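You operate a simulated robot arm through the tools that you are given. There is no shell and no other tool.

Carry out the task below with a simulated robot arm. There is one attempt and no reset: what you move stays moved.

## Task
Lap both seats that show stock to go, one stroke each, bronze first.
Fine: the lap ends on its rest. Set down upright: lap.
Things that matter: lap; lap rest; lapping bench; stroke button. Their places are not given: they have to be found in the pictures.

It is judged by the outcome, as a careful person would: the job done as asked, and still so three seconds after it is handed in. It fails if anything else is knocked over, pushed out of place, dropped, spilled or broken.

## Robot
A 6-joint arm with a two-finger gripper, fixed in place. Base frame: the origin is on the floor under the middle of its stand, x ahead of it, y to its left, z up. Units: m, degrees, N and s.
It reaches about 1.298 m from its shoulder. Its first joint turns from -149.0 to 149.0 degrees. Payload 1.57 kg.
The tool frame sits at the grasp point between the pads (the TCP): z along the fingers, y along the line on which they close. The tips reach 0.021 m beyond it. The gripper opens to 0.07 m; its body begins 0.05 m behind the TCP.
Orientation is that of the tool frame in the base frame, as [roll, pitch, yaw] about the fixed x, y, z axes, in that order (R = Rz(yaw) Ry(pitch) Rx(roll)). With the fingers straight down and closing along the base's y, the tool's x points along the base's -x, its y along +y and its z along -z.

## Interface
- The arm moves only by the tool arm_command. Its argument "commands" is a list of rows, each a list of 7 numbers: the shift along the tool's x, y, z in m, then the turn, a rotation vector about the tool's x, y, z in degrees, then the closure, from 0 (fully open) to 1 (shut). In form: [[x, y, z, ax, ay, az, claw], ...]. A call has 1 to 20 rows; each row shifts and turns the commanded pose from where the row before left it, along the tool's axes as they then stand. Rows are played at 5 a second. More than 0.05 m and 8.6 degrees between two rows, or a gripper value outside its range, and nothing of the call is played. A pose out of reach is approached as far as the arm can. The call stops where the force on the tool passes 40 N (or 10 N more than at its start, if that is more) or the arm is blocked; 0.2 s more then pass. The fingers move at their own pace (about 0.0648 m/s each) and stop on an object; they squeeze with about 30 N. The grip force told is the motor's: it shows also when the fingers shut on nothing. Time passes only in rows, and 0.2 s behind the last, so rows that do not move let the fingers close. The reply holds the time, the measured pose of the TCP, the force on the tool along the base axes, the opening and the grip force, in the units named above and with some noise, with the torque about the TCP (base axes, N m) and any sound that the robot's microphone picked up.
- Cameras (640 x 400 px; columns grow to the right, rows downward): "scene" is fixed at [0.4016, -0.6571, 1.5396]; the picture's right is [0.87, -0.49, 0.00], its down [-0.38, -0.68, -0.63] and it looks along [0.31, 0.55, -0.78] (base axes); focal length 214 px, centre (320, 200). "wrist" rides on the gripper at [0.079, 0.004, -0.081] in the tool frame; the picture's right is [-0.05, 1.00, 0.00], its down [-0.67, -0.04, -0.74] and it looks along [-0.74, -0.04, 0.67] (tool axes); focal length 256 px, centre (320, 200).
- grab_frame(camera): a new picture of that camera. No time passes.
- slide_trunk(by): slides the trunk up (or, below 0, down) by that many m; the arm rides with it, the base frame stays. It gives what a move gives, with no picture.
- point_at(camera, pixels): there is no depth. For up to 12 entries [column, row, z] of the newest picture of that camera ("zoom" is the newest enlarged one), the place [x, y] in the base frame at which the ray of that pixel passes the height z, good to about 0.002 m, but the place of the scene camera against the robot may be out by one fixed shift of up to 0.025 m in any direction. No time passes.
- inspect(camera, box): a new picture of the part [left, top, right, bottom] of that camera's present view, enlarged. No time passes.
- hand_in(): hands the job in; it is judged then, once.

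Unless the task says otherwise, let go and move clear before handing in.

The tools are called as name(argument=value, ...) on one line, values as JSON. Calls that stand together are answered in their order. arm_command: Moves the arm, as the interface text tells. Its arguments: {"type":"object","properties":{"commands":{"type":"array","items":{"type":"array","items":{"type":"number"}}}},"required":["commands"]} The other tools are called the same way: slide_trunk (by) moves the trunk up or down; grab_frame (camera) takes a picture; point_at (camera, pixels) gives the place at which the rays of pixels pass given heights; inspect (camera, box) takes an enlarged picture of a part of a camera's view; hand_in () hands the job in.

At the start:

```text
clock: 0.0
tool_pos: [0.5201, -0.4301, 1.2598]
ee_rot: [-179.9, 0.0, 179.9]
contact_force: [0.2, -0.2, -0.9]
moment: [0.0, 0.01, 0.0]
opening: 0.07
finger_force: 0.0
trunk travel left (down, up): [-0.942, 0.028]
```

scene: 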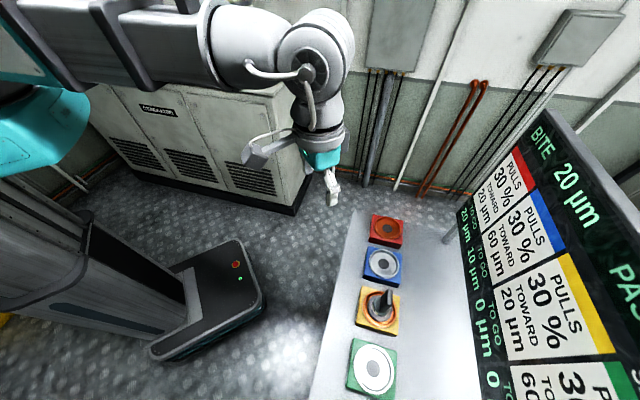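
wrist: 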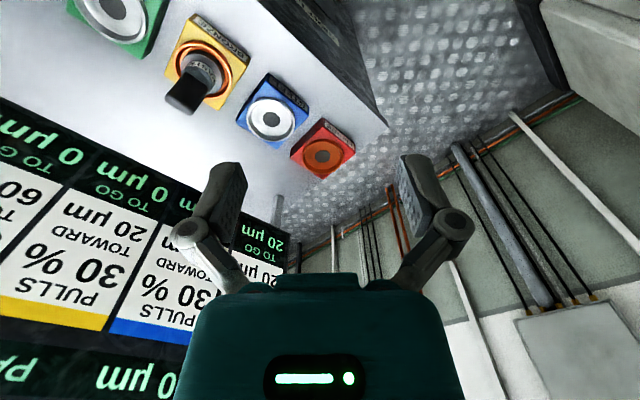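

The scene picture shows a bench with four coloured plates (red at 388,230; blue 383,265; yellow with the lap at 378,305; green 372,370) and a panel on the right with writing. I'll enlarge the parts to read them before moving.

inspect(camera="scene", box=[440, 100, 640, 400])

inspect(camera="scene", box=[320, 200, 480, 300])

inspect(camera="scene", box=[320, 280, 480, 400])

inspect(camera="wrist", box=[0, 60, 320, 400])

inspect(camera="wrist", box=[60, 0, 380, 200])

```text
1.33 times, centred on (540, 250) of scene
```

zoom: 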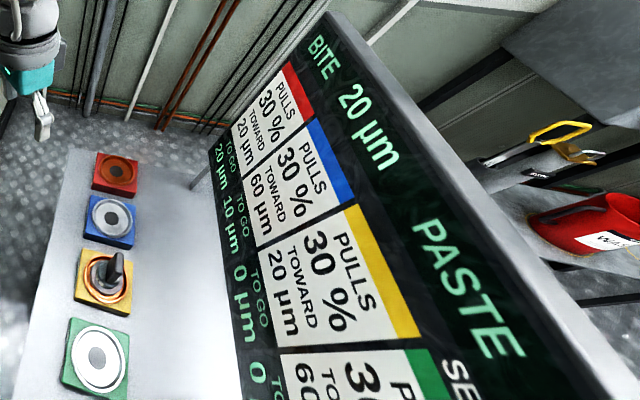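

```text
4.00 times, centred on (400, 250) of scene
```

zoom: 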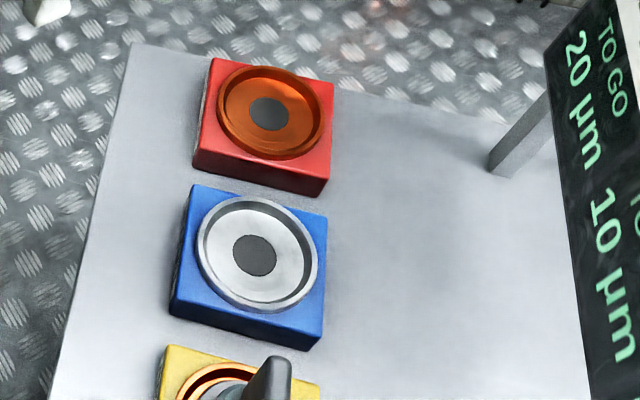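

```text
3.33 times, centred on (400, 340) of scene
```

zoom: 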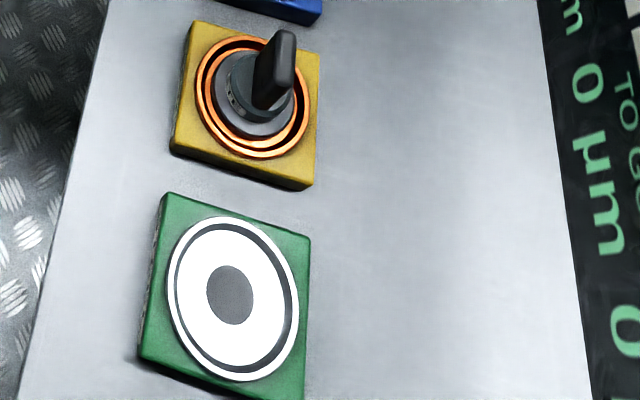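

```text
1.18 times, centred on (160, 230) of wrist
```

zoom: 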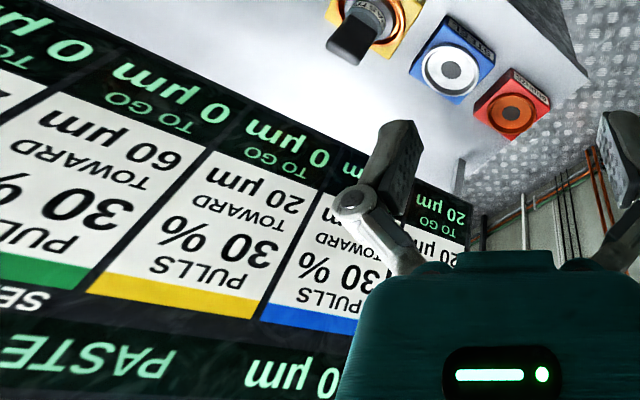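

```text
2.00 times, centred on (220, 100) of wrist
```

zoom: 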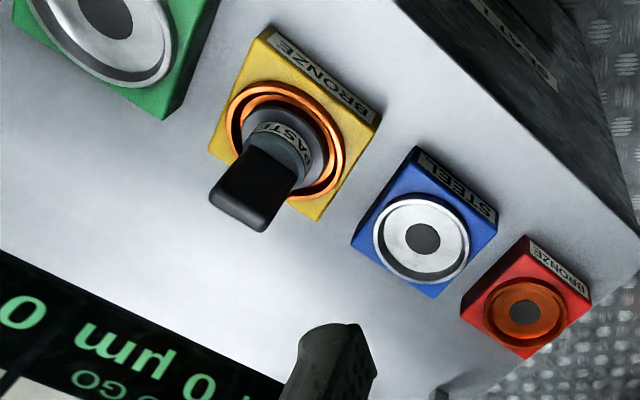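

The panel reads bite 20 µm; red (bronze) 20 µm to go, blue (steel) 10 µm to go, yellow 0, green 0; the lap stands at yellow (378,305 in scene). I'll get rough positions of the seats and then move the wrist camera to read the full panel, and to find the rest and the stroke button.

point_at(camera="scene", pixels=[[388, 230, 0.9], [383, 265, 0.9], [376, 308, 0.9], [373, 370, 0.9], [356, 212, 0.87], [445, 240, 0.87], [310, 398, 0.87], [470, 395, 0.87], [565, 110, 1.2]])

point_at(camera="wrist", pixels=[[322, 155, 0.9], [270, 120, 0.9], [202, 72, 0.9], [112, 12, 0.9], [389, 128, 0.87], [275, 215, 0.87]])

inspect(camera="wrist", box=[140, 20, 260, 120])

inspect(camera="scene", box=[560, 200, 640, 400])

```text
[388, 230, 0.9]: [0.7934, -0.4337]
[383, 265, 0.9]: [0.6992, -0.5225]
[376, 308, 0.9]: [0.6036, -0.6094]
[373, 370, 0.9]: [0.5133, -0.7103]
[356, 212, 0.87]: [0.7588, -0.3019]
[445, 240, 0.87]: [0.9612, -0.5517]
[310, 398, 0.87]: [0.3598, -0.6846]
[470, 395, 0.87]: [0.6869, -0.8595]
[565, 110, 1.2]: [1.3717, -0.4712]
```

```text
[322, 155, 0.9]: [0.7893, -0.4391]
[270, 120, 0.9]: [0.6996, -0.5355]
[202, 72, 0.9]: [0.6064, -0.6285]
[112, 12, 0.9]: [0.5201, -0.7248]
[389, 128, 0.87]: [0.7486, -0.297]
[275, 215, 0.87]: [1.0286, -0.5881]
```

```text
4.00 times, centred on (200, 70) of wrist
```

zoom: 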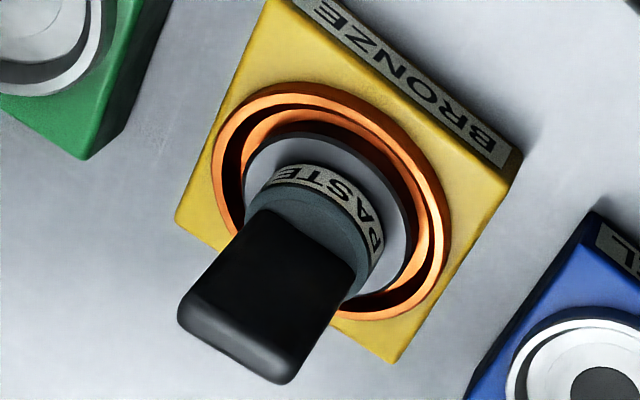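

```text
2.00 times, centred on (600, 300) of scene
```

zoom: 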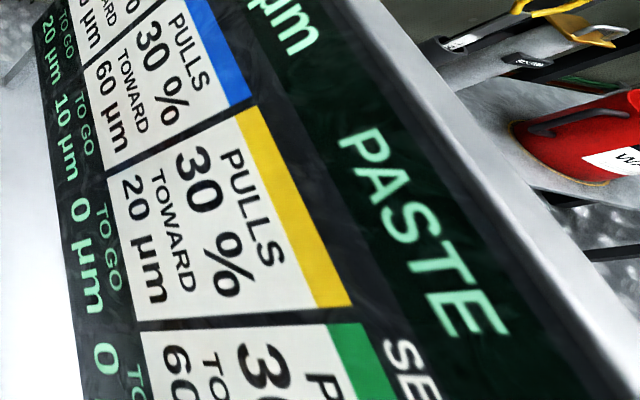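

The wrist and scene rays agree to about 0.01–0.015 m at z≈0.9: red ≈(0.79,-0.44), blue ≈(0.70,-0.53), yellow ≈(0.605,-0.62), green ≈(0.52,-0.72), on a bench running diagonally. I'll turn the hand 45° to face the panel and look again.

arm_command(commands=[[0, 0, 0, 0, 0, 7.5, 0], [0, 0, 0, 0, 0, 7.5, 0], [0, 0, 0, 0, 0, 7.5, 0], [0, 0, 0, 0, 0, 7.5, 0], [0, 0, 0, 0, 0, 7.5, 0], [0, 0, 0, 0, 0, 7.5, 0], [0, -0.03, 0, 0, 0, 0, 0], [0, -0.03, 0, 0, 0, 0, 0], [0, -0.03, 0, 0, 0, 0, 0], [0, -0.03, 0, 0, 0, 0, 0]])

grab_frame(camera="wrist")

```text
clock: 2.2
tool_pos: [0.4356, -0.5165, 1.2613]
ee_rot: [179.9, 0.0, 135.0]
contact_force: [0.2, 0.7, -0.5]
moment: [0.02, -0.05, -0.01]
opening: 0.0698
finger_force: 0.0
trunk travel left (down, up): [-0.942, 0.028]
```

```text
taken
```

wrist: 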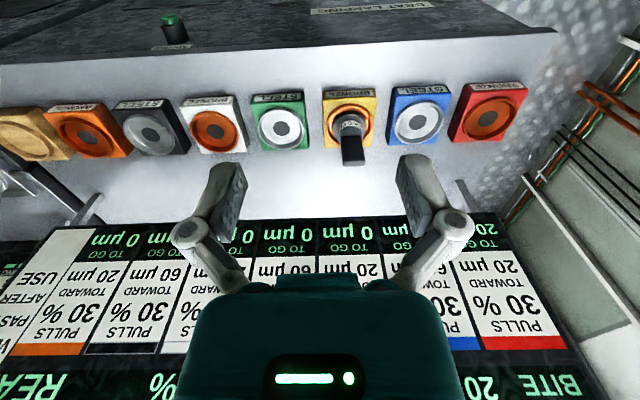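

Now eight plates show along the bench: red, blue, yellow (lap on it), green, white, black, orange and a tan one at (35,135), with a green knob at (175,30) that may be the stroke button. I'll enlarge everything.

inspect(camera="wrist", box=[0, 210, 320, 400])

inspect(camera="wrist", box=[0, 0, 240, 150])

inspect(camera="wrist", box=[0, 80, 160, 200])

inspect(camera="wrist", box=[240, 0, 560, 180])

inspect(camera="wrist", box=[400, 200, 640, 400])

```text
2.00 times, centred on (160, 305) of wrist
```

zoom: 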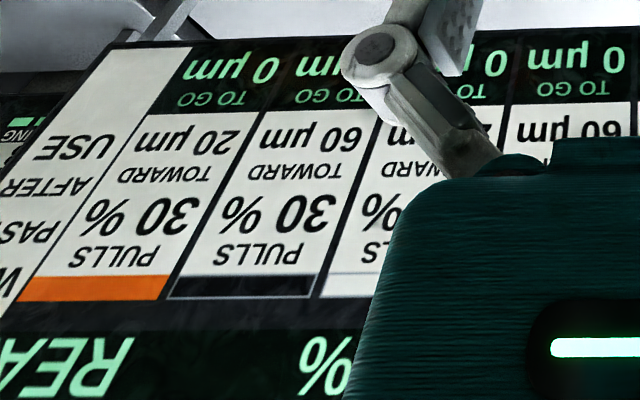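

```text
2.67 times, centred on (120, 75) of wrist
```

zoom: 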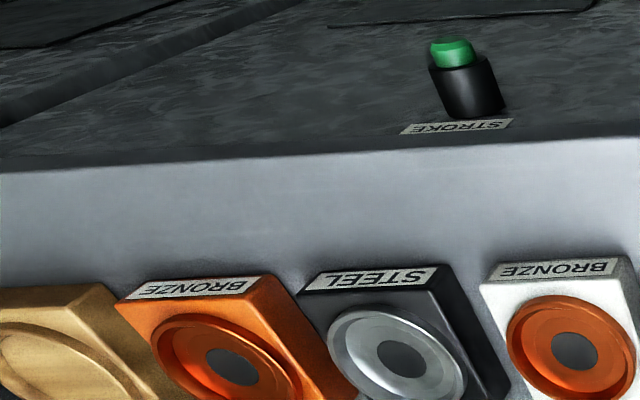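

```text
3.33 times, centred on (80, 140) of wrist
```

zoom: 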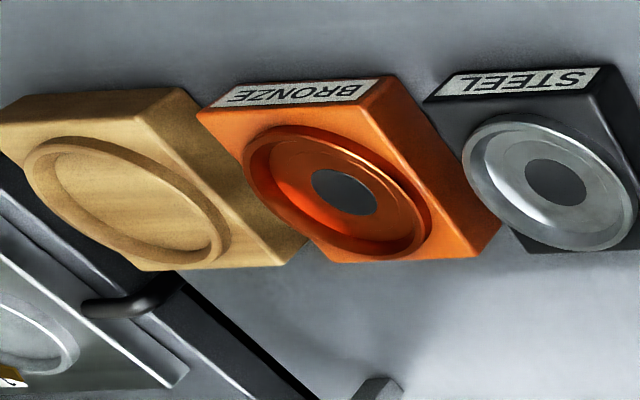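

```text
2.00 times, centred on (400, 90) of wrist
```

zoom: 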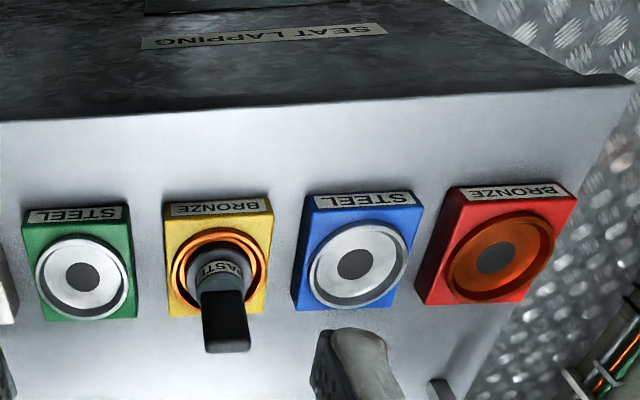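

```text
2.00 times, centred on (520, 300) of wrist
```

zoom: 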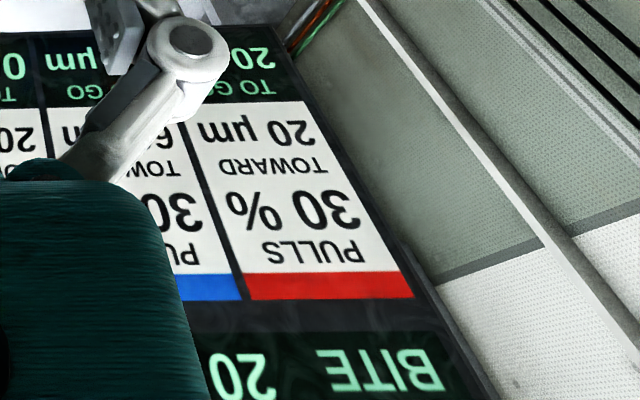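

The eight plates are: red bronze, blue steel, yellow bronze, green steel, white bronze, black steel, orange bronze, and a wooden tray (80,190 in the zoom) that looks like the lap rest; the green-capped STROKE button is at (175,30). I need to read the rest of the panel ("PASTE … % REA…", "W… PAS… AFTER USE"), so I'll slide along the bench.

arm_command(commands=[[0.01, -0.045, 0, 0, 0, 0, 0], [0.01, -0.045, 0, 0, 0, 0, 0], [0.01, -0.045, 0, 0, 0, 0, 0], [0.01, -0.045, 0, 0, 0, 0, 0], [0.01, -0.045, 0, 0, 0, 0, 0], [0.01, -0.045, 0, 0, 0, 0, 0], [0.01, -0.045, 0, 0, 0, 0, 0]])

grab_frame(camera="wrist")

inspect(camera="wrist", box=[0, 200, 320, 400])

inspect(camera="wrist", box=[320, 200, 640, 400])

inspect(camera="wrist", box=[0, 0, 320, 200])

```text
clock: 3.8
tool_pos: [0.1636, -0.6882, 1.2605]
ee_rot: [180.0, 0.0, 135.0]
contact_force: [-0.1, 1.0, -0.7]
moment: [0.03, -0.01, 0.0]
opening: 0.0699
finger_force: 0.0
trunk travel left (down, up): [-0.942, 0.028]
```

```text
taken
```

wrist: 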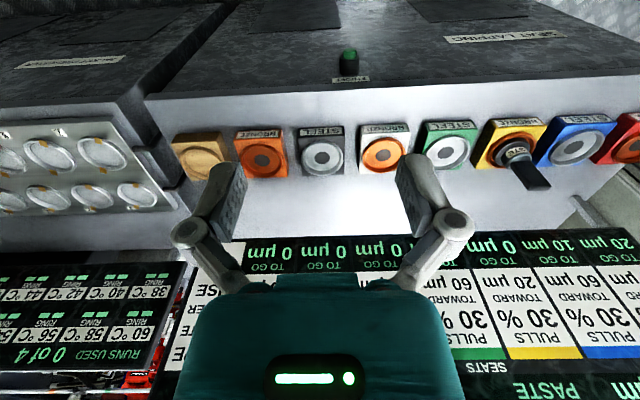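

```text
2.00 times, centred on (160, 300) of wrist
```

zoom: 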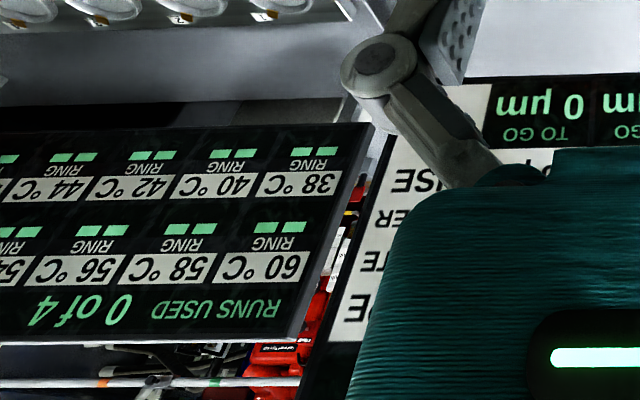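

```text
2.00 times, centred on (480, 300) of wrist
```

zoom: 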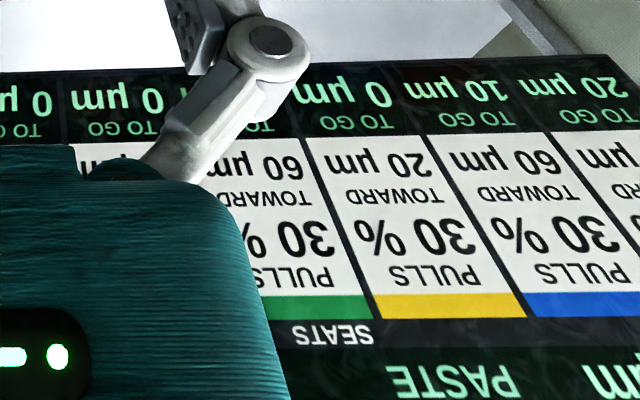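

```text
2.00 times, centred on (160, 100) of wrist
```

zoom: 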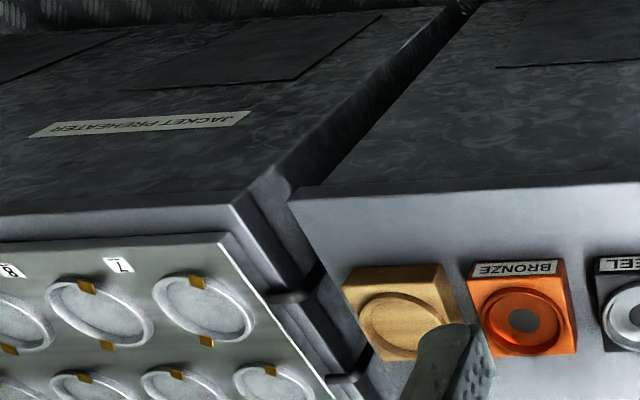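

The second bench on the left is a jacket preheater with its own panel, so not part of this job. I'll tilt the camera up to read the top line and the left side of the lapping panel.

arm_command(commands=[[0.02, 0.03, 0, 0, -7, 0, 0], [0.02, 0.03, 0, 0, -7, 0, 0], [0.02, 0.03, 0, 0, -7, 0, 0], [0, 0.03, 0, 0, -7, 0, 0], [0, 0, 0, 0, -7, 0, 0]])

grab_frame(camera="wrist")

inspect(camera="wrist", box=[0, 100, 320, 300])

inspect(camera="wrist", box=[320, 100, 640, 300])

```text
clock: 5.0
tool_pos: [0.2055, -0.5621, 1.2926]
ee_rot: [-180.0, 35.2, 135.0]
contact_force: [-0.5, 0.0, 0.3]
moment: [0.02, -0.04, -0.03]
opening: 0.0701
finger_force: 0.1
out of reach, approached as far as the arm can: row 2, 3, 4, 5
trunk travel left (down, up): [-0.942, 0.028]
```

```text
taken
```

wrist: 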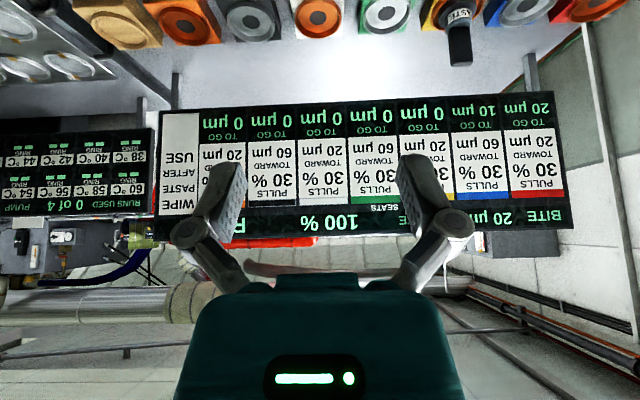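

```text
2.00 times, centred on (160, 200) of wrist
```

zoom: 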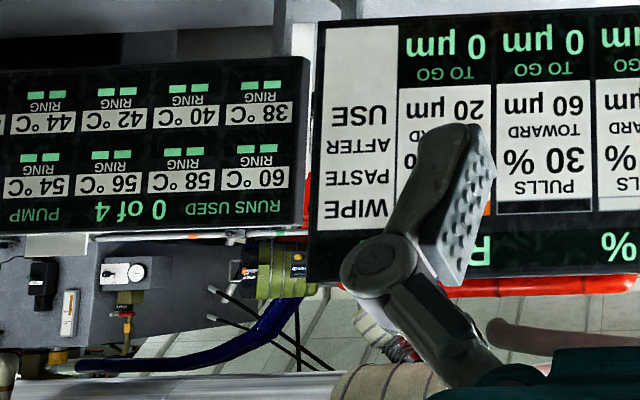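

```text
2.00 times, centred on (480, 200) of wrist
```

zoom: 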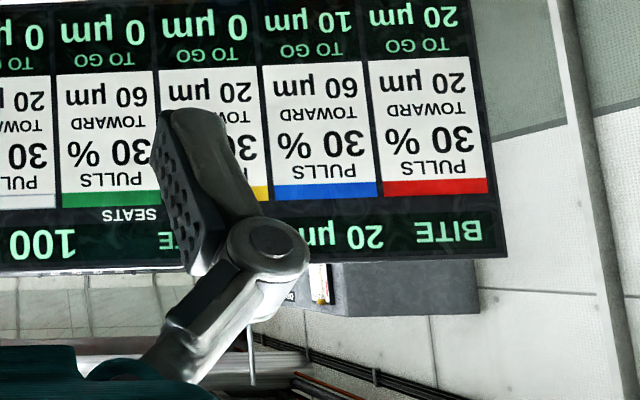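

The whole panel now reads: BITE 20 µm, PASTE 100 %, R… (ready), and a sign "WIPE PASTE AFTER USE"; only red (20 µm, bronze) and blue (10 µm, steel) show stock to go. Next I level the hand and move in front of the yellow seat to study the lap.

arm_command(commands=[[0, 0, 0, 0, 7, 0, 0], [0, 0, 0, 0, 7, 0, 0], [0, 0, 0, 0, 7, 0, 0], [0, 0, 0, 0, 7, 0, 0], [0, 0, 0, 0, 7, 0, 0], [-0.026, 0.03, 0.024, 0, 0, 0, 0], [-0.026, 0.03, 0.024, 0, 0, 0, 0], [-0.026, 0.03, 0.024, 0, 0, 0, 0], [-0.026, 0.03, 0.024, 0, 0, 0, 0], [-0.026, 0.03, 0.024, 0, 0, 0, 0], [-0.026, 0.03, 0.024, 0, 0, 0, 0], [-0.026, 0.03, 0.024, 0, 0, 0, 0], [-0.026, 0.03, 0.024, 0, 0, 0, 0]])

grab_frame(camera="wrist")

grab_frame(camera="scene")

```text
clock: 7.8
tool_pos: [0.5248, -0.5409, 1.2608]
ee_rot: [180.0, 0.0, 135.0]
contact_force: [-0.4, 0.5, -0.1]
moment: [-0.05, 0.0, 0.0]
opening: 0.0703
finger_force: 0.1
out of reach, approached as far as the arm can: row 1, 2, 3, 4, 6, 7, 8, 9, 10, 11, 12, 13
trunk travel left (down, up): [-0.942, 0.028]
```

```text
taken
```

wrist: 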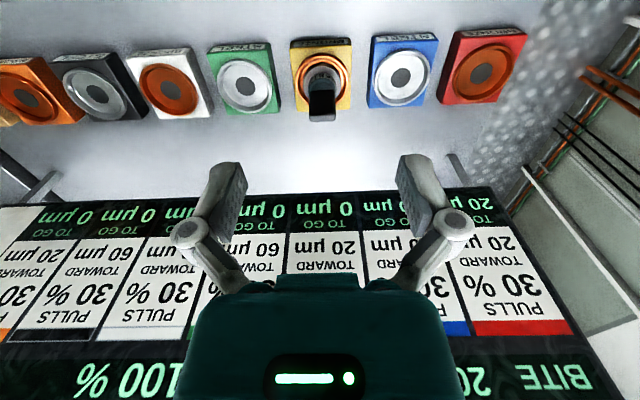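

```text
taken
```

scene: 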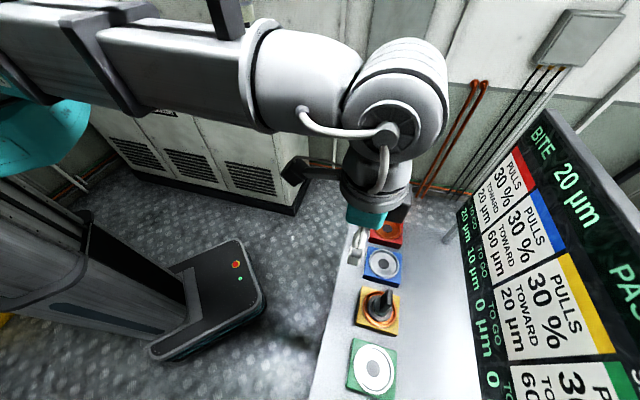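

With the hand vertical the arm stays at z≈1.26 (it could not go lower), so the trunk has to come down. The lap at (322,90) is clear of the hand; I'll slide the trunk down 0.12 m and look again.

slide_trunk(by=-0.12)

grab_frame(camera="wrist")

```text
clock: 9.3
tool_pos: [0.5228, -0.5398, 1.1414]
ee_rot: [-179.9, 0.0, 135.0]
contact_force: [-0.4, -0.1, 0.1]
moment: [0.03, -0.03, 0.0]
opening: 0.0701
finger_force: 0.2
trunk travel left (down, up): [-0.822, 0.148]
```

```text
taken
```

wrist: 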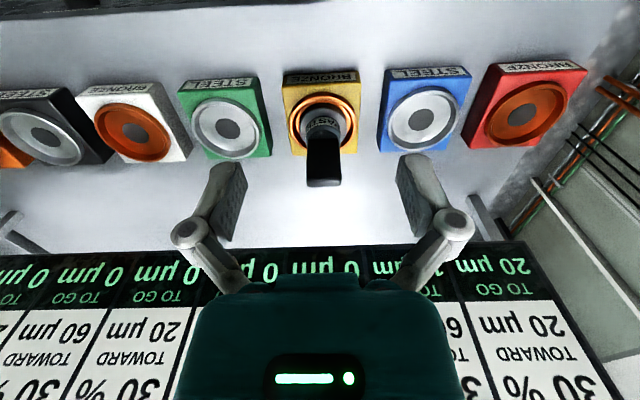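

The trunk move brought the hand to z≈1.14 and the lap is plain at (322,130). I'll enlarge it to see the handle's shape and triangulate positions.

inspect(camera="wrist", box=[270, 60, 380, 200])

inspect(camera="scene", box=[350, 270, 430, 340])

inspect(camera="wrist", box=[370, 50, 610, 190])

point_at(camera="wrist", pixels=[[133, 130, 0.9], [231, 116, 0.9], [322, 122, 0.9], [422, 118, 0.9], [526, 110, 0.9], [322, 179, 0.98], [322, 179, 0.96], [322, 179, 0.94], [307, 187, 0.96], [341, 187, 0.96], [307, 140, 0.96], [338, 140, 0.96]])

```text
2.86 times, centred on (325, 130) of wrist
```

zoom: 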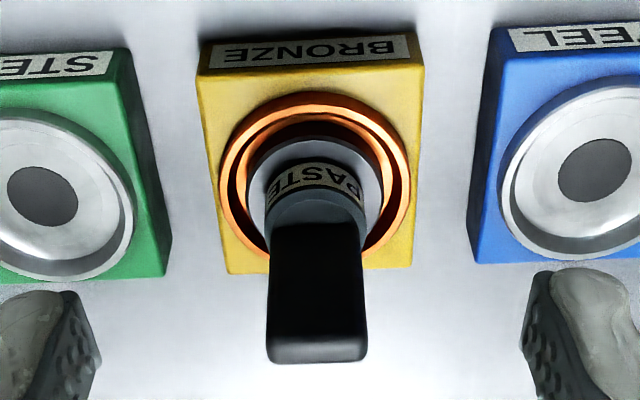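

```text
5.71 times, centred on (390, 305) of scene
```

zoom: 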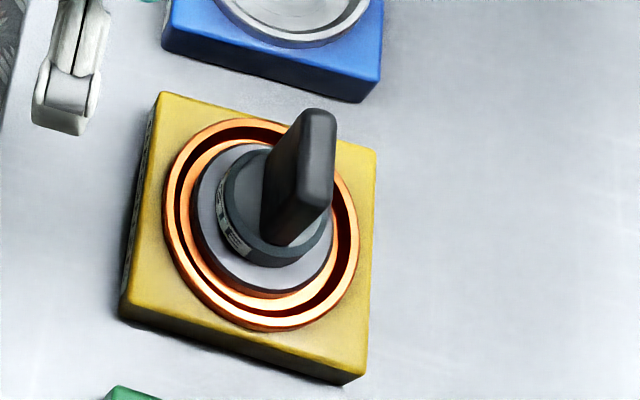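

```text
2.67 times, centred on (490, 120) of wrist
```

zoom: 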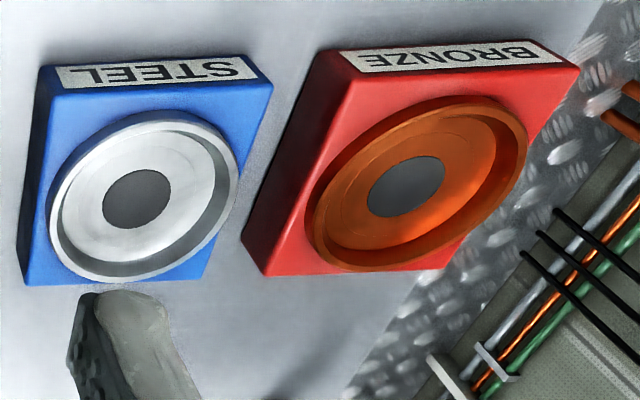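

```text
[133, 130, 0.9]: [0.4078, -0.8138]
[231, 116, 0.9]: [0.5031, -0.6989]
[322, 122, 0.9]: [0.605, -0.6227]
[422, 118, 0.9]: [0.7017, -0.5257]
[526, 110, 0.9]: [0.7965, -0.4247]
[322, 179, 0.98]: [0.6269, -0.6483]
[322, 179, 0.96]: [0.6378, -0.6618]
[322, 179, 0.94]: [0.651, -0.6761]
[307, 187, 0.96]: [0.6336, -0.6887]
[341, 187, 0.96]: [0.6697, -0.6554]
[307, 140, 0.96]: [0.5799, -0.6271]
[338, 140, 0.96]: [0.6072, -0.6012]
```

The lap has a round base with a flat fin handle: about 0.04 m wide along the bench line and thinner across it, its top (307–341,187) at roughly z≈1.02. I'll test whether the arm itself can go lower now with a small downward move, and centre toward the yellow seat's column.

arm_command(commands=[[0, 0, 0.02, 0, 0, 0, 0], [0, 0, 0.02, 0, 0, 0, 0]])

```text
clock: 9.9
tool_pos: [0.5231, -0.5405, 1.1412]
ee_rot: [180.0, 0.0, 135.0]
contact_force: [-0.2, 0.1, 0.0]
moment: [0.01, 0.0, 0.01]
opening: 0.0699
finger_force: 0.1
out of reach, approached as far as the arm can: row 1, 2
trunk travel left (down, up): [-0.822, 0.148]
```

The arm is at its lower limit for this trunk height. I'll check it can go up freely (3 rows of 0.03 m), so that I can lower the trunk and keep working range both ways.

arm_command(commands=[[0, 0, -0.04, 0, 0, 0, 0], [0, 0, -0.04, 0, 0, 0, 0], [0, 0, -0.04, 0, 0, 0, 0]])

```text
clock: 10.7
tool_pos: [0.5221, -0.5406, 1.1413]
ee_rot: [179.9, 0.1, 134.9]
contact_force: [0.7, 0.4, -0.6]
moment: [0.02, 0.0, 0.01]
opening: 0.07
finger_force: 0.1
out of reach, approached as far as the arm can: row 1, 2, 3
trunk travel left (down, up): [-0.822, 0.148]
```

Rows still flagged: the commanded height is still below what the arm can reach, as commands accumulate. I'll raise the command further until it is within reach.

arm_command(commands=[[0, 0, -0.04, 0, 0, 0, 0], [0, 0, -0.04, 0, 0, 0, 0], [0, 0, -0.03, 0, 0, 0, 0]])

```text
clock: 11.5
tool_pos: [0.5235, -0.5392, 1.14]
ee_rot: [-180.0, 0.0, 135.0]
contact_force: [1.1, -0.3, -0.1]
moment: [-0.03, -0.01, 0.0]
opening: 0.07
finger_force: 0.1
out of reach, approached as far as the arm can: row 1, 2, 3
trunk travel left (down, up): [-0.822, 0.148]
```

Z stays put whatever I command while x, y follow, so this arm works in a plane and only the trunk moves it vertically. I'll turn the hand 90° (to close across the thin fin) while staying at z≈1.14, well above the fin top, and look.

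arm_command(commands=[[0, 0, 0, 0, 0, -7.5, 0], [0, 0, 0, 0, 0, -7.5, 0], [0, 0, 0, 0, 0, -7.5, 0], [0, 0, 0, 0, 0, -7.5, 0], [0, 0, 0, 0, 0, -7.5, 0], [0, 0, 0, 0, 0, -7.5, 0], [0, 0, 0, 0, 0, -7.5, 0], [0, 0, 0, 0, 0, -7.5, 0], [0, 0, 0, 0, 0, -7.5, 0], [0, 0, 0, 0, 0, -7.5, 0], [0, 0, 0, 0, 0, -7.5, 0], [0, 0, 0, 0, 0, -7.5, 0]])

grab_frame(camera="wrist")

```text
clock: 14.1
tool_pos: [0.5237, -0.5408, 1.1406]
ee_rot: [-180.0, 0.0, -134.9]
contact_force: [0.3, 0.6, 0.0]
moment: [0.01, 0.0, -0.01]
opening: 0.0698
finger_force: 0.1
trunk travel left (down, up): [-0.822, 0.148]
```

```text
taken
```

wrist: 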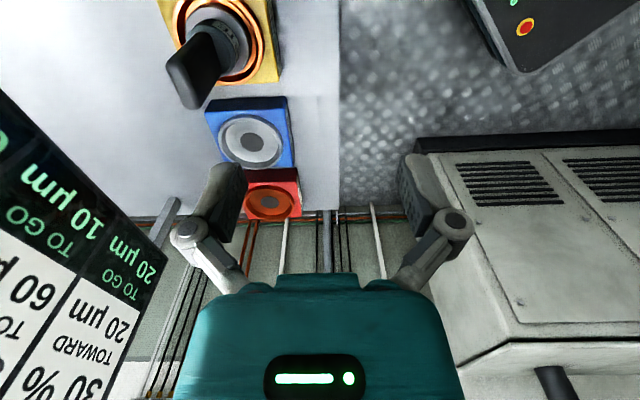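

The hand is at yaw −135° with no trouble; the lap's fin shows at (200,65). I'll shift 0.11 m toward the bench line and 0.08 m back along the bench to look at the fin edge-on.

arm_command(commands=[[0.02, -0.0275, 0, 0, 0, 0, 0], [0.02, -0.0275, 0, 0, 0, 0, 0], [0.02, -0.0275, 0, 0, 0, 0, 0], [0.02, -0.0275, 0, 0, 0, 0, 0], [0, 0, 0, 0, 0, 0, 0]])

grab_frame(camera="wrist")

inspect(camera="wrist", box=[220, 20, 420, 220])

```text
clock: 15.3
tool_pos: [0.5447, -0.6752, 1.1413]
ee_rot: [180.0, 0.1, -135.0]
contact_force: [0.0, 0.3, -0.1]
moment: [0.02, 0.03, 0.02]
opening: 0.0699
finger_force: 0.1
trunk travel left (down, up): [-0.822, 0.148]
```

```text
taken
```

wrist: 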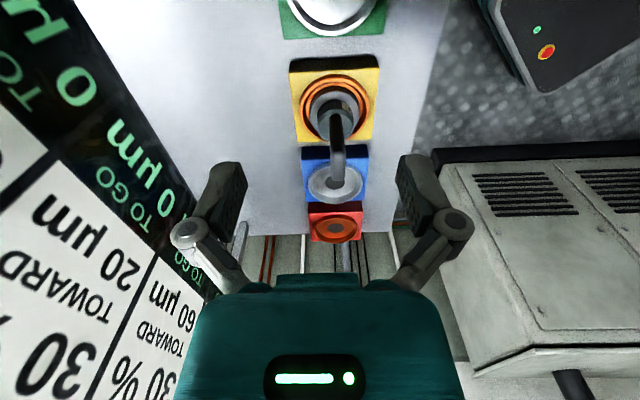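

```text
2.00 times, centred on (320, 120) of wrist
```

zoom: 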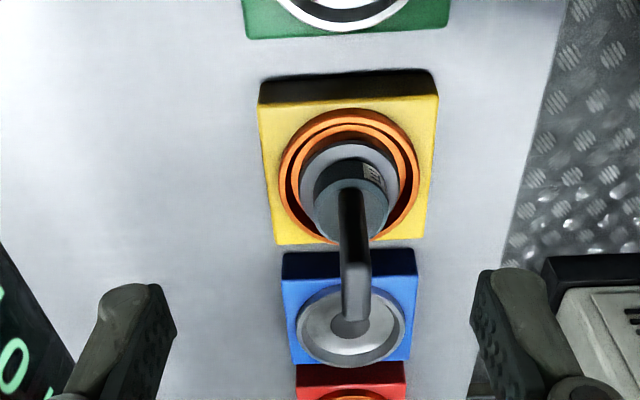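

The fin is edge-on and about vertical, from (337,112) to (338,175), and sits a little to the right of the hand's centre line. I'll compute where it stands.

point_at(camera="wrist", pixels=[[335, 109, 0.9], [334, 182, 0.9], [335, 230, 0.9], [338, 176, 1.02], [338, 176, 1.0], [338, 176, 1.04], [337, 118, 0.96], [331, 176, 1.02], [346, 176, 1.02]])

```text
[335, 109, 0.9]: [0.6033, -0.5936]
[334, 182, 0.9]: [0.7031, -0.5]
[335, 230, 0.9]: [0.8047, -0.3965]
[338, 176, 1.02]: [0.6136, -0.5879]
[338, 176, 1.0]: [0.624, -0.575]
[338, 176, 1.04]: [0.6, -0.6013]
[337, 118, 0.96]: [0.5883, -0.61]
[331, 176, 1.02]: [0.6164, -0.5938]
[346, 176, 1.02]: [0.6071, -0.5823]
```

Cross-checking two views: the rings are at z≈0.932, yellow at about (0.591,-0.608), blue (0.681,-0.521), red (0.767,-0.431); the fin top is at z≈1.045. I'll move over the lap and verify the alignment (fin top should show near (320,87)).

arm_command(commands=[[-0.0204, 0.0037, 0, 0, 0, 0, 0], [-0.0204, 0.0037, 0, 0, 0, 0, 0], [-0.0204, 0.0037, 0, 0, 0, 0, 0], [-0.0204, 0.0037, 0, 0, 0, 0, 0], [0, 0, 0, 0, 0, 0, 0]])

grab_frame(camera="wrist")

grab_frame(camera="scene")

```text
clock: 16.5
tool_pos: [0.5926, -0.6064, 1.1418]
ee_rot: [-180.0, 0.0, -135.0]
contact_force: [0.8, -0.4, 0.2]
moment: [0.02, 0.01, 0.02]
opening: 0.0697
finger_force: 0.1
trunk travel left (down, up): [-0.822, 0.148]
```

```text
taken
```

wrist: 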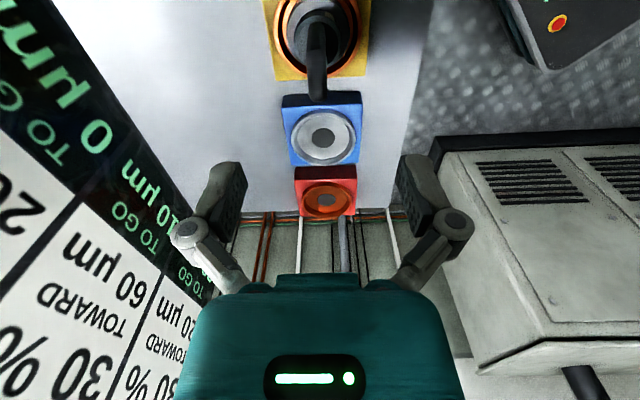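

```text
taken
```

scene: 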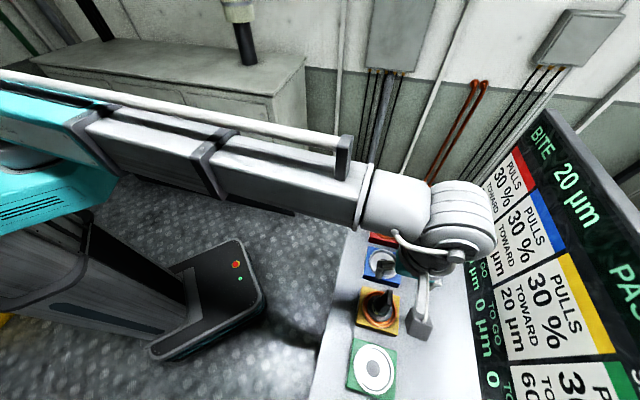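

The fin shows at (317,85), close to the expected (320,87). I'll enlarge to check the centring across the fin.

inspect(camera="wrist", box=[250, 0, 390, 120])

point_at(camera="wrist", pixels=[[317, 98, 1.045], [317, 75, 1.045], [317, 87, 1.045], [324, 138, 0.93], [326, 198, 0.93], [318, 35, 0.93]])

```text
3.33 times, centred on (320, 60) of wrist
```

zoom: 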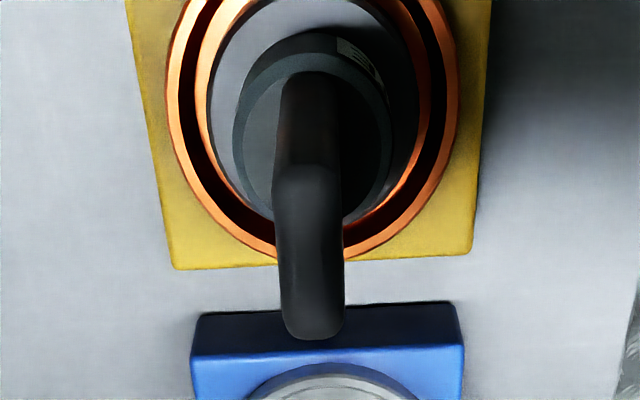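

```text
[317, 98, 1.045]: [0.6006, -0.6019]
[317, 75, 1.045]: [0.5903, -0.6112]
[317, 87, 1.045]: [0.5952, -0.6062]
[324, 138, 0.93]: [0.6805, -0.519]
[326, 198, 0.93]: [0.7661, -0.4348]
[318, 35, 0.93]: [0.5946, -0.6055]
```

Centring is within about 2 mm (fin top middle near (316,77)). I'll nudge 2 mm and lower the trunk in two steps so the fingers straddle the fin.

arm_command(commands=[[0, -0.002, 0, 0, 0, 0, 0], [0, 0, 0, 0, 0, 0, 0]])

slide_trunk(by=-0.07)

grab_frame(camera="wrist")

grab_frame(camera="scene")

```text
clock: 17.1
tool_pos: [0.5933, -0.6077, 1.1402]
ee_rot: [180.0, 0.0, -134.9]
contact_force: [-0.5, 0.1, 1.1]
moment: [-0.01, 0.0, -0.02]
opening: 0.07
finger_force: 0.1
trunk travel left (down, up): [-0.822, 0.148]
```

```text
clock: 18.2
tool_pos: [0.5932, -0.6079, 1.0711]
ee_rot: [179.9, 0.0, -135.1]
contact_force: [0.1, -0.2, 0.7]
moment: [-0.04, 0.01, 0.03]
opening: 0.0701
finger_force: 0.0
trunk travel left (down, up): [-0.752, 0.218]
```

```text
taken
```

wrist: 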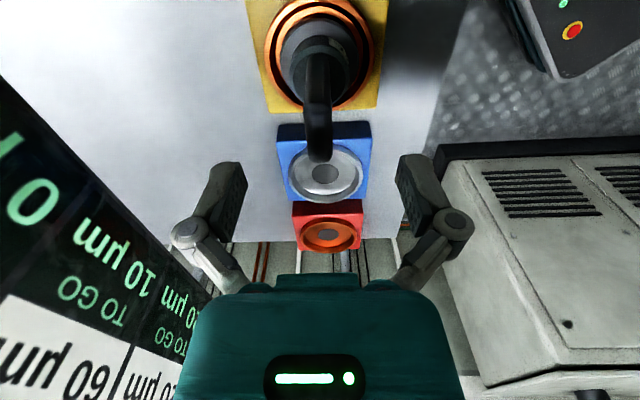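

```text
taken
```

scene: 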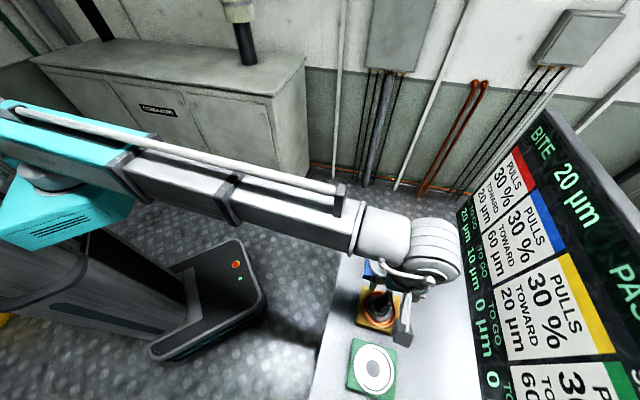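

The fin is between the fingers' column at (320,120) with tips still just above it. I'll enlarge to compare fin top with the expected rows before going lower.

inspect(camera="wrist", box=[250, 60, 390, 180])

inspect(camera="scene", box=[340, 230, 480, 350])

```text
3.33 times, centred on (320, 120) of wrist
```

zoom: 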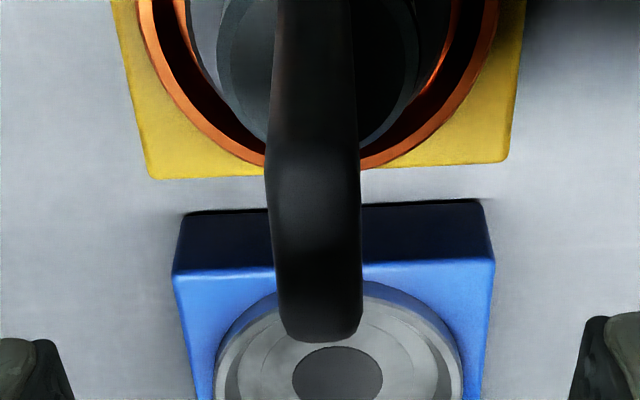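

```text
3.33 times, centred on (410, 290) of scene
```

zoom: 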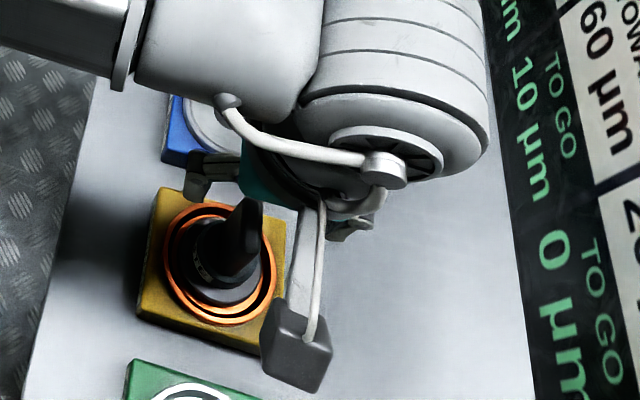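

Solving from the two heights: fin top z≈1.044, fin length ≈0.032 m, its middle about 6 mm behind the TCP along the bench. I'll shift 6 mm and lower to z≈1.015.

arm_command(commands=[[0.006, -0.001, 0, 0, 0, 0, 0], [0, 0, 0, 0, 0, 0, 0]])

slide_trunk(by=-0.056)

grab_frame(camera="wrist")

```text
clock: 18.8
tool_pos: [0.5904, -0.614, 1.0713]
ee_rot: [-180.0, 0.0, -135.0]
contact_force: [0.3, 0.4, 0.0]
moment: [0.0, 0.0, -0.02]
opening: 0.0702
finger_force: 0.0
trunk travel left (down, up): [-0.752, 0.218]
```

```text
clock: 19.8
tool_pos: [0.5902, -0.6136, 1.0153]
ee_rot: [180.0, 0.0, -135.0]
contact_force: [-0.4, -0.6, -0.2]
moment: [-0.01, 0.01, 0.01]
opening: 0.0701
finger_force: 0.2
trunk travel left (down, up): [-0.696, 0.274]
```

```text
taken
```

wrist: 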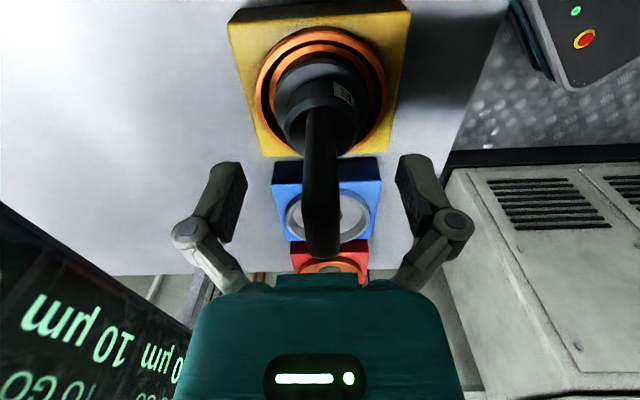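

The fin is between the pads (fin at column ~325, fingers at 225 and 420). I'll close the gripper now and hold for a second.

arm_command(commands=[[0, 0, 0, 0, 0, 0, 1], [0, 0, 0, 0, 0, 0, 1], [0, 0, 0, 0, 0, 0, 1], [0, 0, 0, 0, 0, 0, 1], [0, 0, 0, 0, 0, 0, 1]])

grab_frame(camera="wrist")

```text
clock: 20.9
tool_pos: [0.5888, -0.6127, 1.015]
ee_rot: [-180.0, 0.1, -135.0]
contact_force: [-0.9, -0.8, 3.6]
moment: [0.01, 0.0, -0.01]
opening: 0.0136
finger_force: 29.5
trunk travel left (down, up): [-0.696, 0.274]
```

```text
taken
```

wrist: 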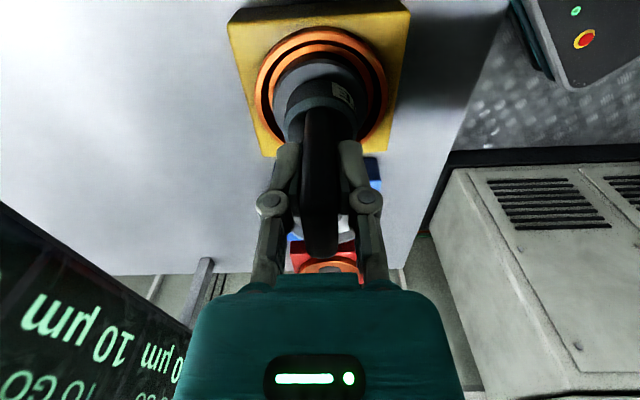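

The gripper holds the fin (opening 0.0136 m, 29.5 N). I'll lift the trunk by 2 cm first to check the weight and hold.

slide_trunk(by=0.02)

slide_trunk(by=0.05)

grab_frame(camera="wrist")

grab_frame(camera="scene")

```text
clock: 21.6
tool_pos: [0.5895, -0.6138, 1.0357]
ee_rot: [-179.9, 0.0, -134.9]
contact_force: [1.9, -1.8, 6.9]
moment: [0.03, 0.04, -0.01]
opening: 0.0136
finger_force: 30.1
trunk travel left (down, up): [-0.716, 0.254]
```

```text
clock: 22.5
tool_pos: [0.5903, -0.6141, 1.0841]
ee_rot: [-180.0, 0.0, -134.9]
contact_force: [-0.3, -1.2, -3.9]
moment: [-0.01, 0.02, 0.01]
opening: 0.0136
finger_force: 30.5
trunk travel left (down, up): [-0.766, 0.204]
```

```text
taken
```

wrist: 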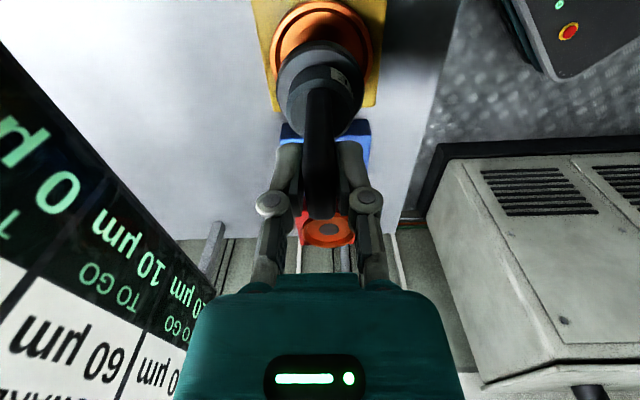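

```text
taken
```

scene: 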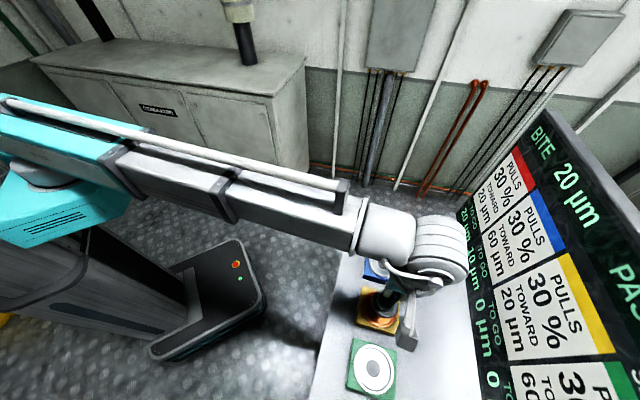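

The lap is lifted cleanly (about 4 N, opening steady at 0.0136), bottom about 5 cm above the rims. I'll move along the bench by 0.12 m, over blue, and look ahead at the red seat to place it accurately.

arm_command(commands=[[-0.02, 0, 0, 0, 0, 0, 1], [-0.025, 0, 0, 0, 0, 0, 1], [-0.025, 0, 0, 0, 0, 0, 1], [-0.025, 0, 0, 0, 0, 0, 1], [-0.02, 0, 0, 0, 0, 0, 1], [0, 0, 0, 0, 0, 0, 1]])

grab_frame(camera="wrist")

inspect(camera="wrist", box=[220, 0, 420, 270])

```text
clock: 23.9
tool_pos: [0.6703, -0.5318, 1.0842]
ee_rot: [180.0, -0.1, -135.0]
contact_force: [-0.6, -0.3, -3.2]
moment: [-0.05, 0.01, 0.01]
opening: 0.0137
finger_force: 30.0
trunk travel left (down, up): [-0.766, 0.204]
```

```text
taken
```

wrist: 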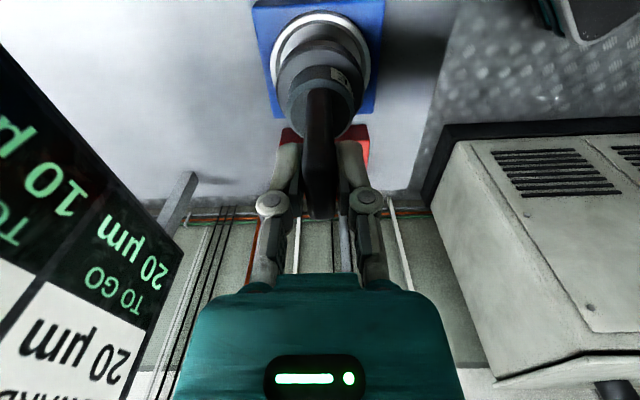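

```text
1.48 times, centred on (320, 135) of wrist
```

zoom: 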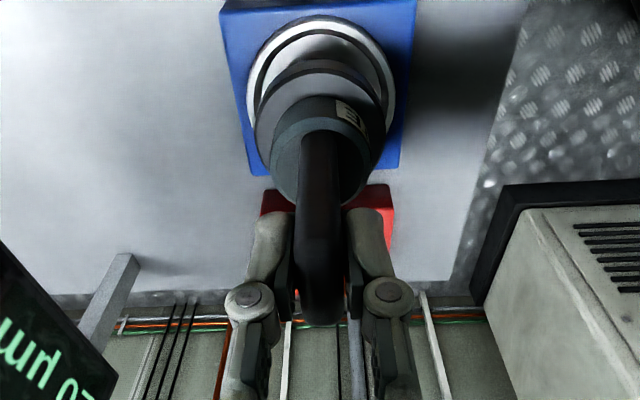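

Red is hidden behind the fingers here, but blue's ring is centred on the hand's column. From the pitch (≈0.1225 m) red should be near (0.763,-0.440), agreeing with the camera fixes; I'll move above it and check the ring against the lap.

arm_command(commands=[[-0.02, 0, 0, 0, 0, 0, 1], [-0.025, 0, 0, 0, 0, 0, 1], [-0.025, 0, 0, 0, 0, 0, 1], [-0.025, 0, 0, 0, 0, 0, 1], [-0.02, 0, 0, 0, 0, 0, 1], [-0.0155, 0, 0, 0, 0, 0, 1], [0, 0, 0, 0, 0, 0, 1]])

grab_frame(camera="wrist")

inspect(camera="wrist", box=[230, 0, 410, 150])

grab_frame(camera="scene")

```text
clock: 25.5
tool_pos: [0.7633, -0.4415, 1.0854]
ee_rot: [-179.9, 0.0, -134.9]
contact_force: [0.6, 0.2, -4.1]
moment: [0.0, 0.0, 0.0]
opening: 0.0134
finger_force: 29.7
trunk travel left (down, up): [-0.766, 0.204]
```

```text
taken
```

wrist: 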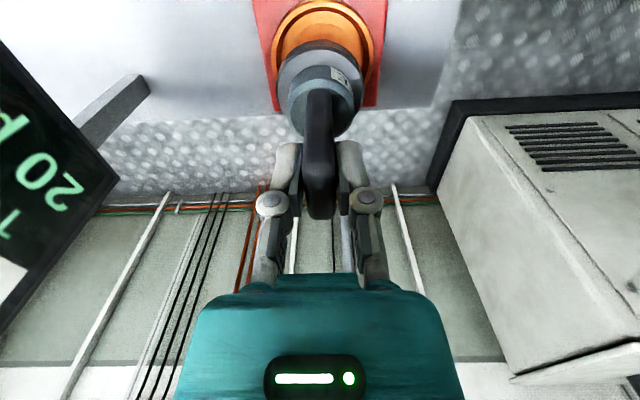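

```text
2.67 times, centred on (320, 75) of wrist
```

zoom: 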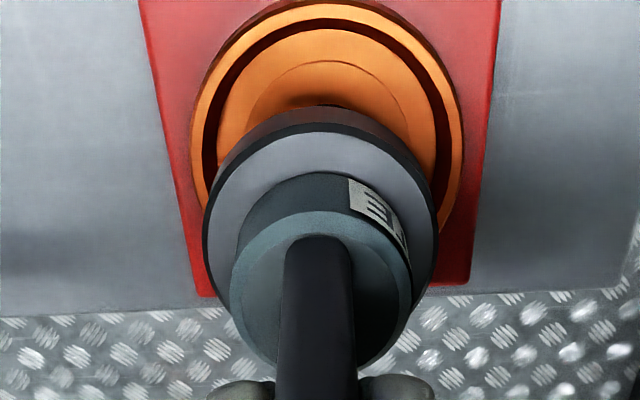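

```text
taken
```

scene: 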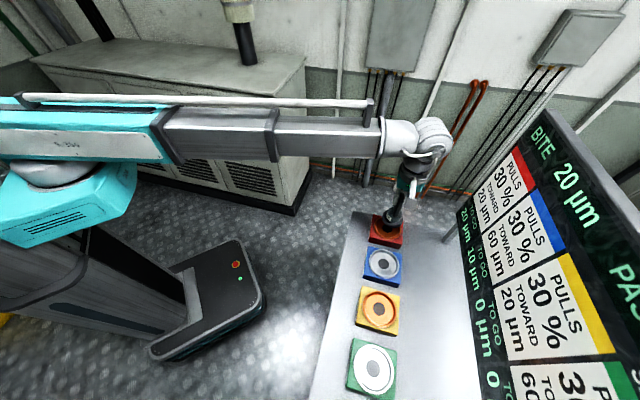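

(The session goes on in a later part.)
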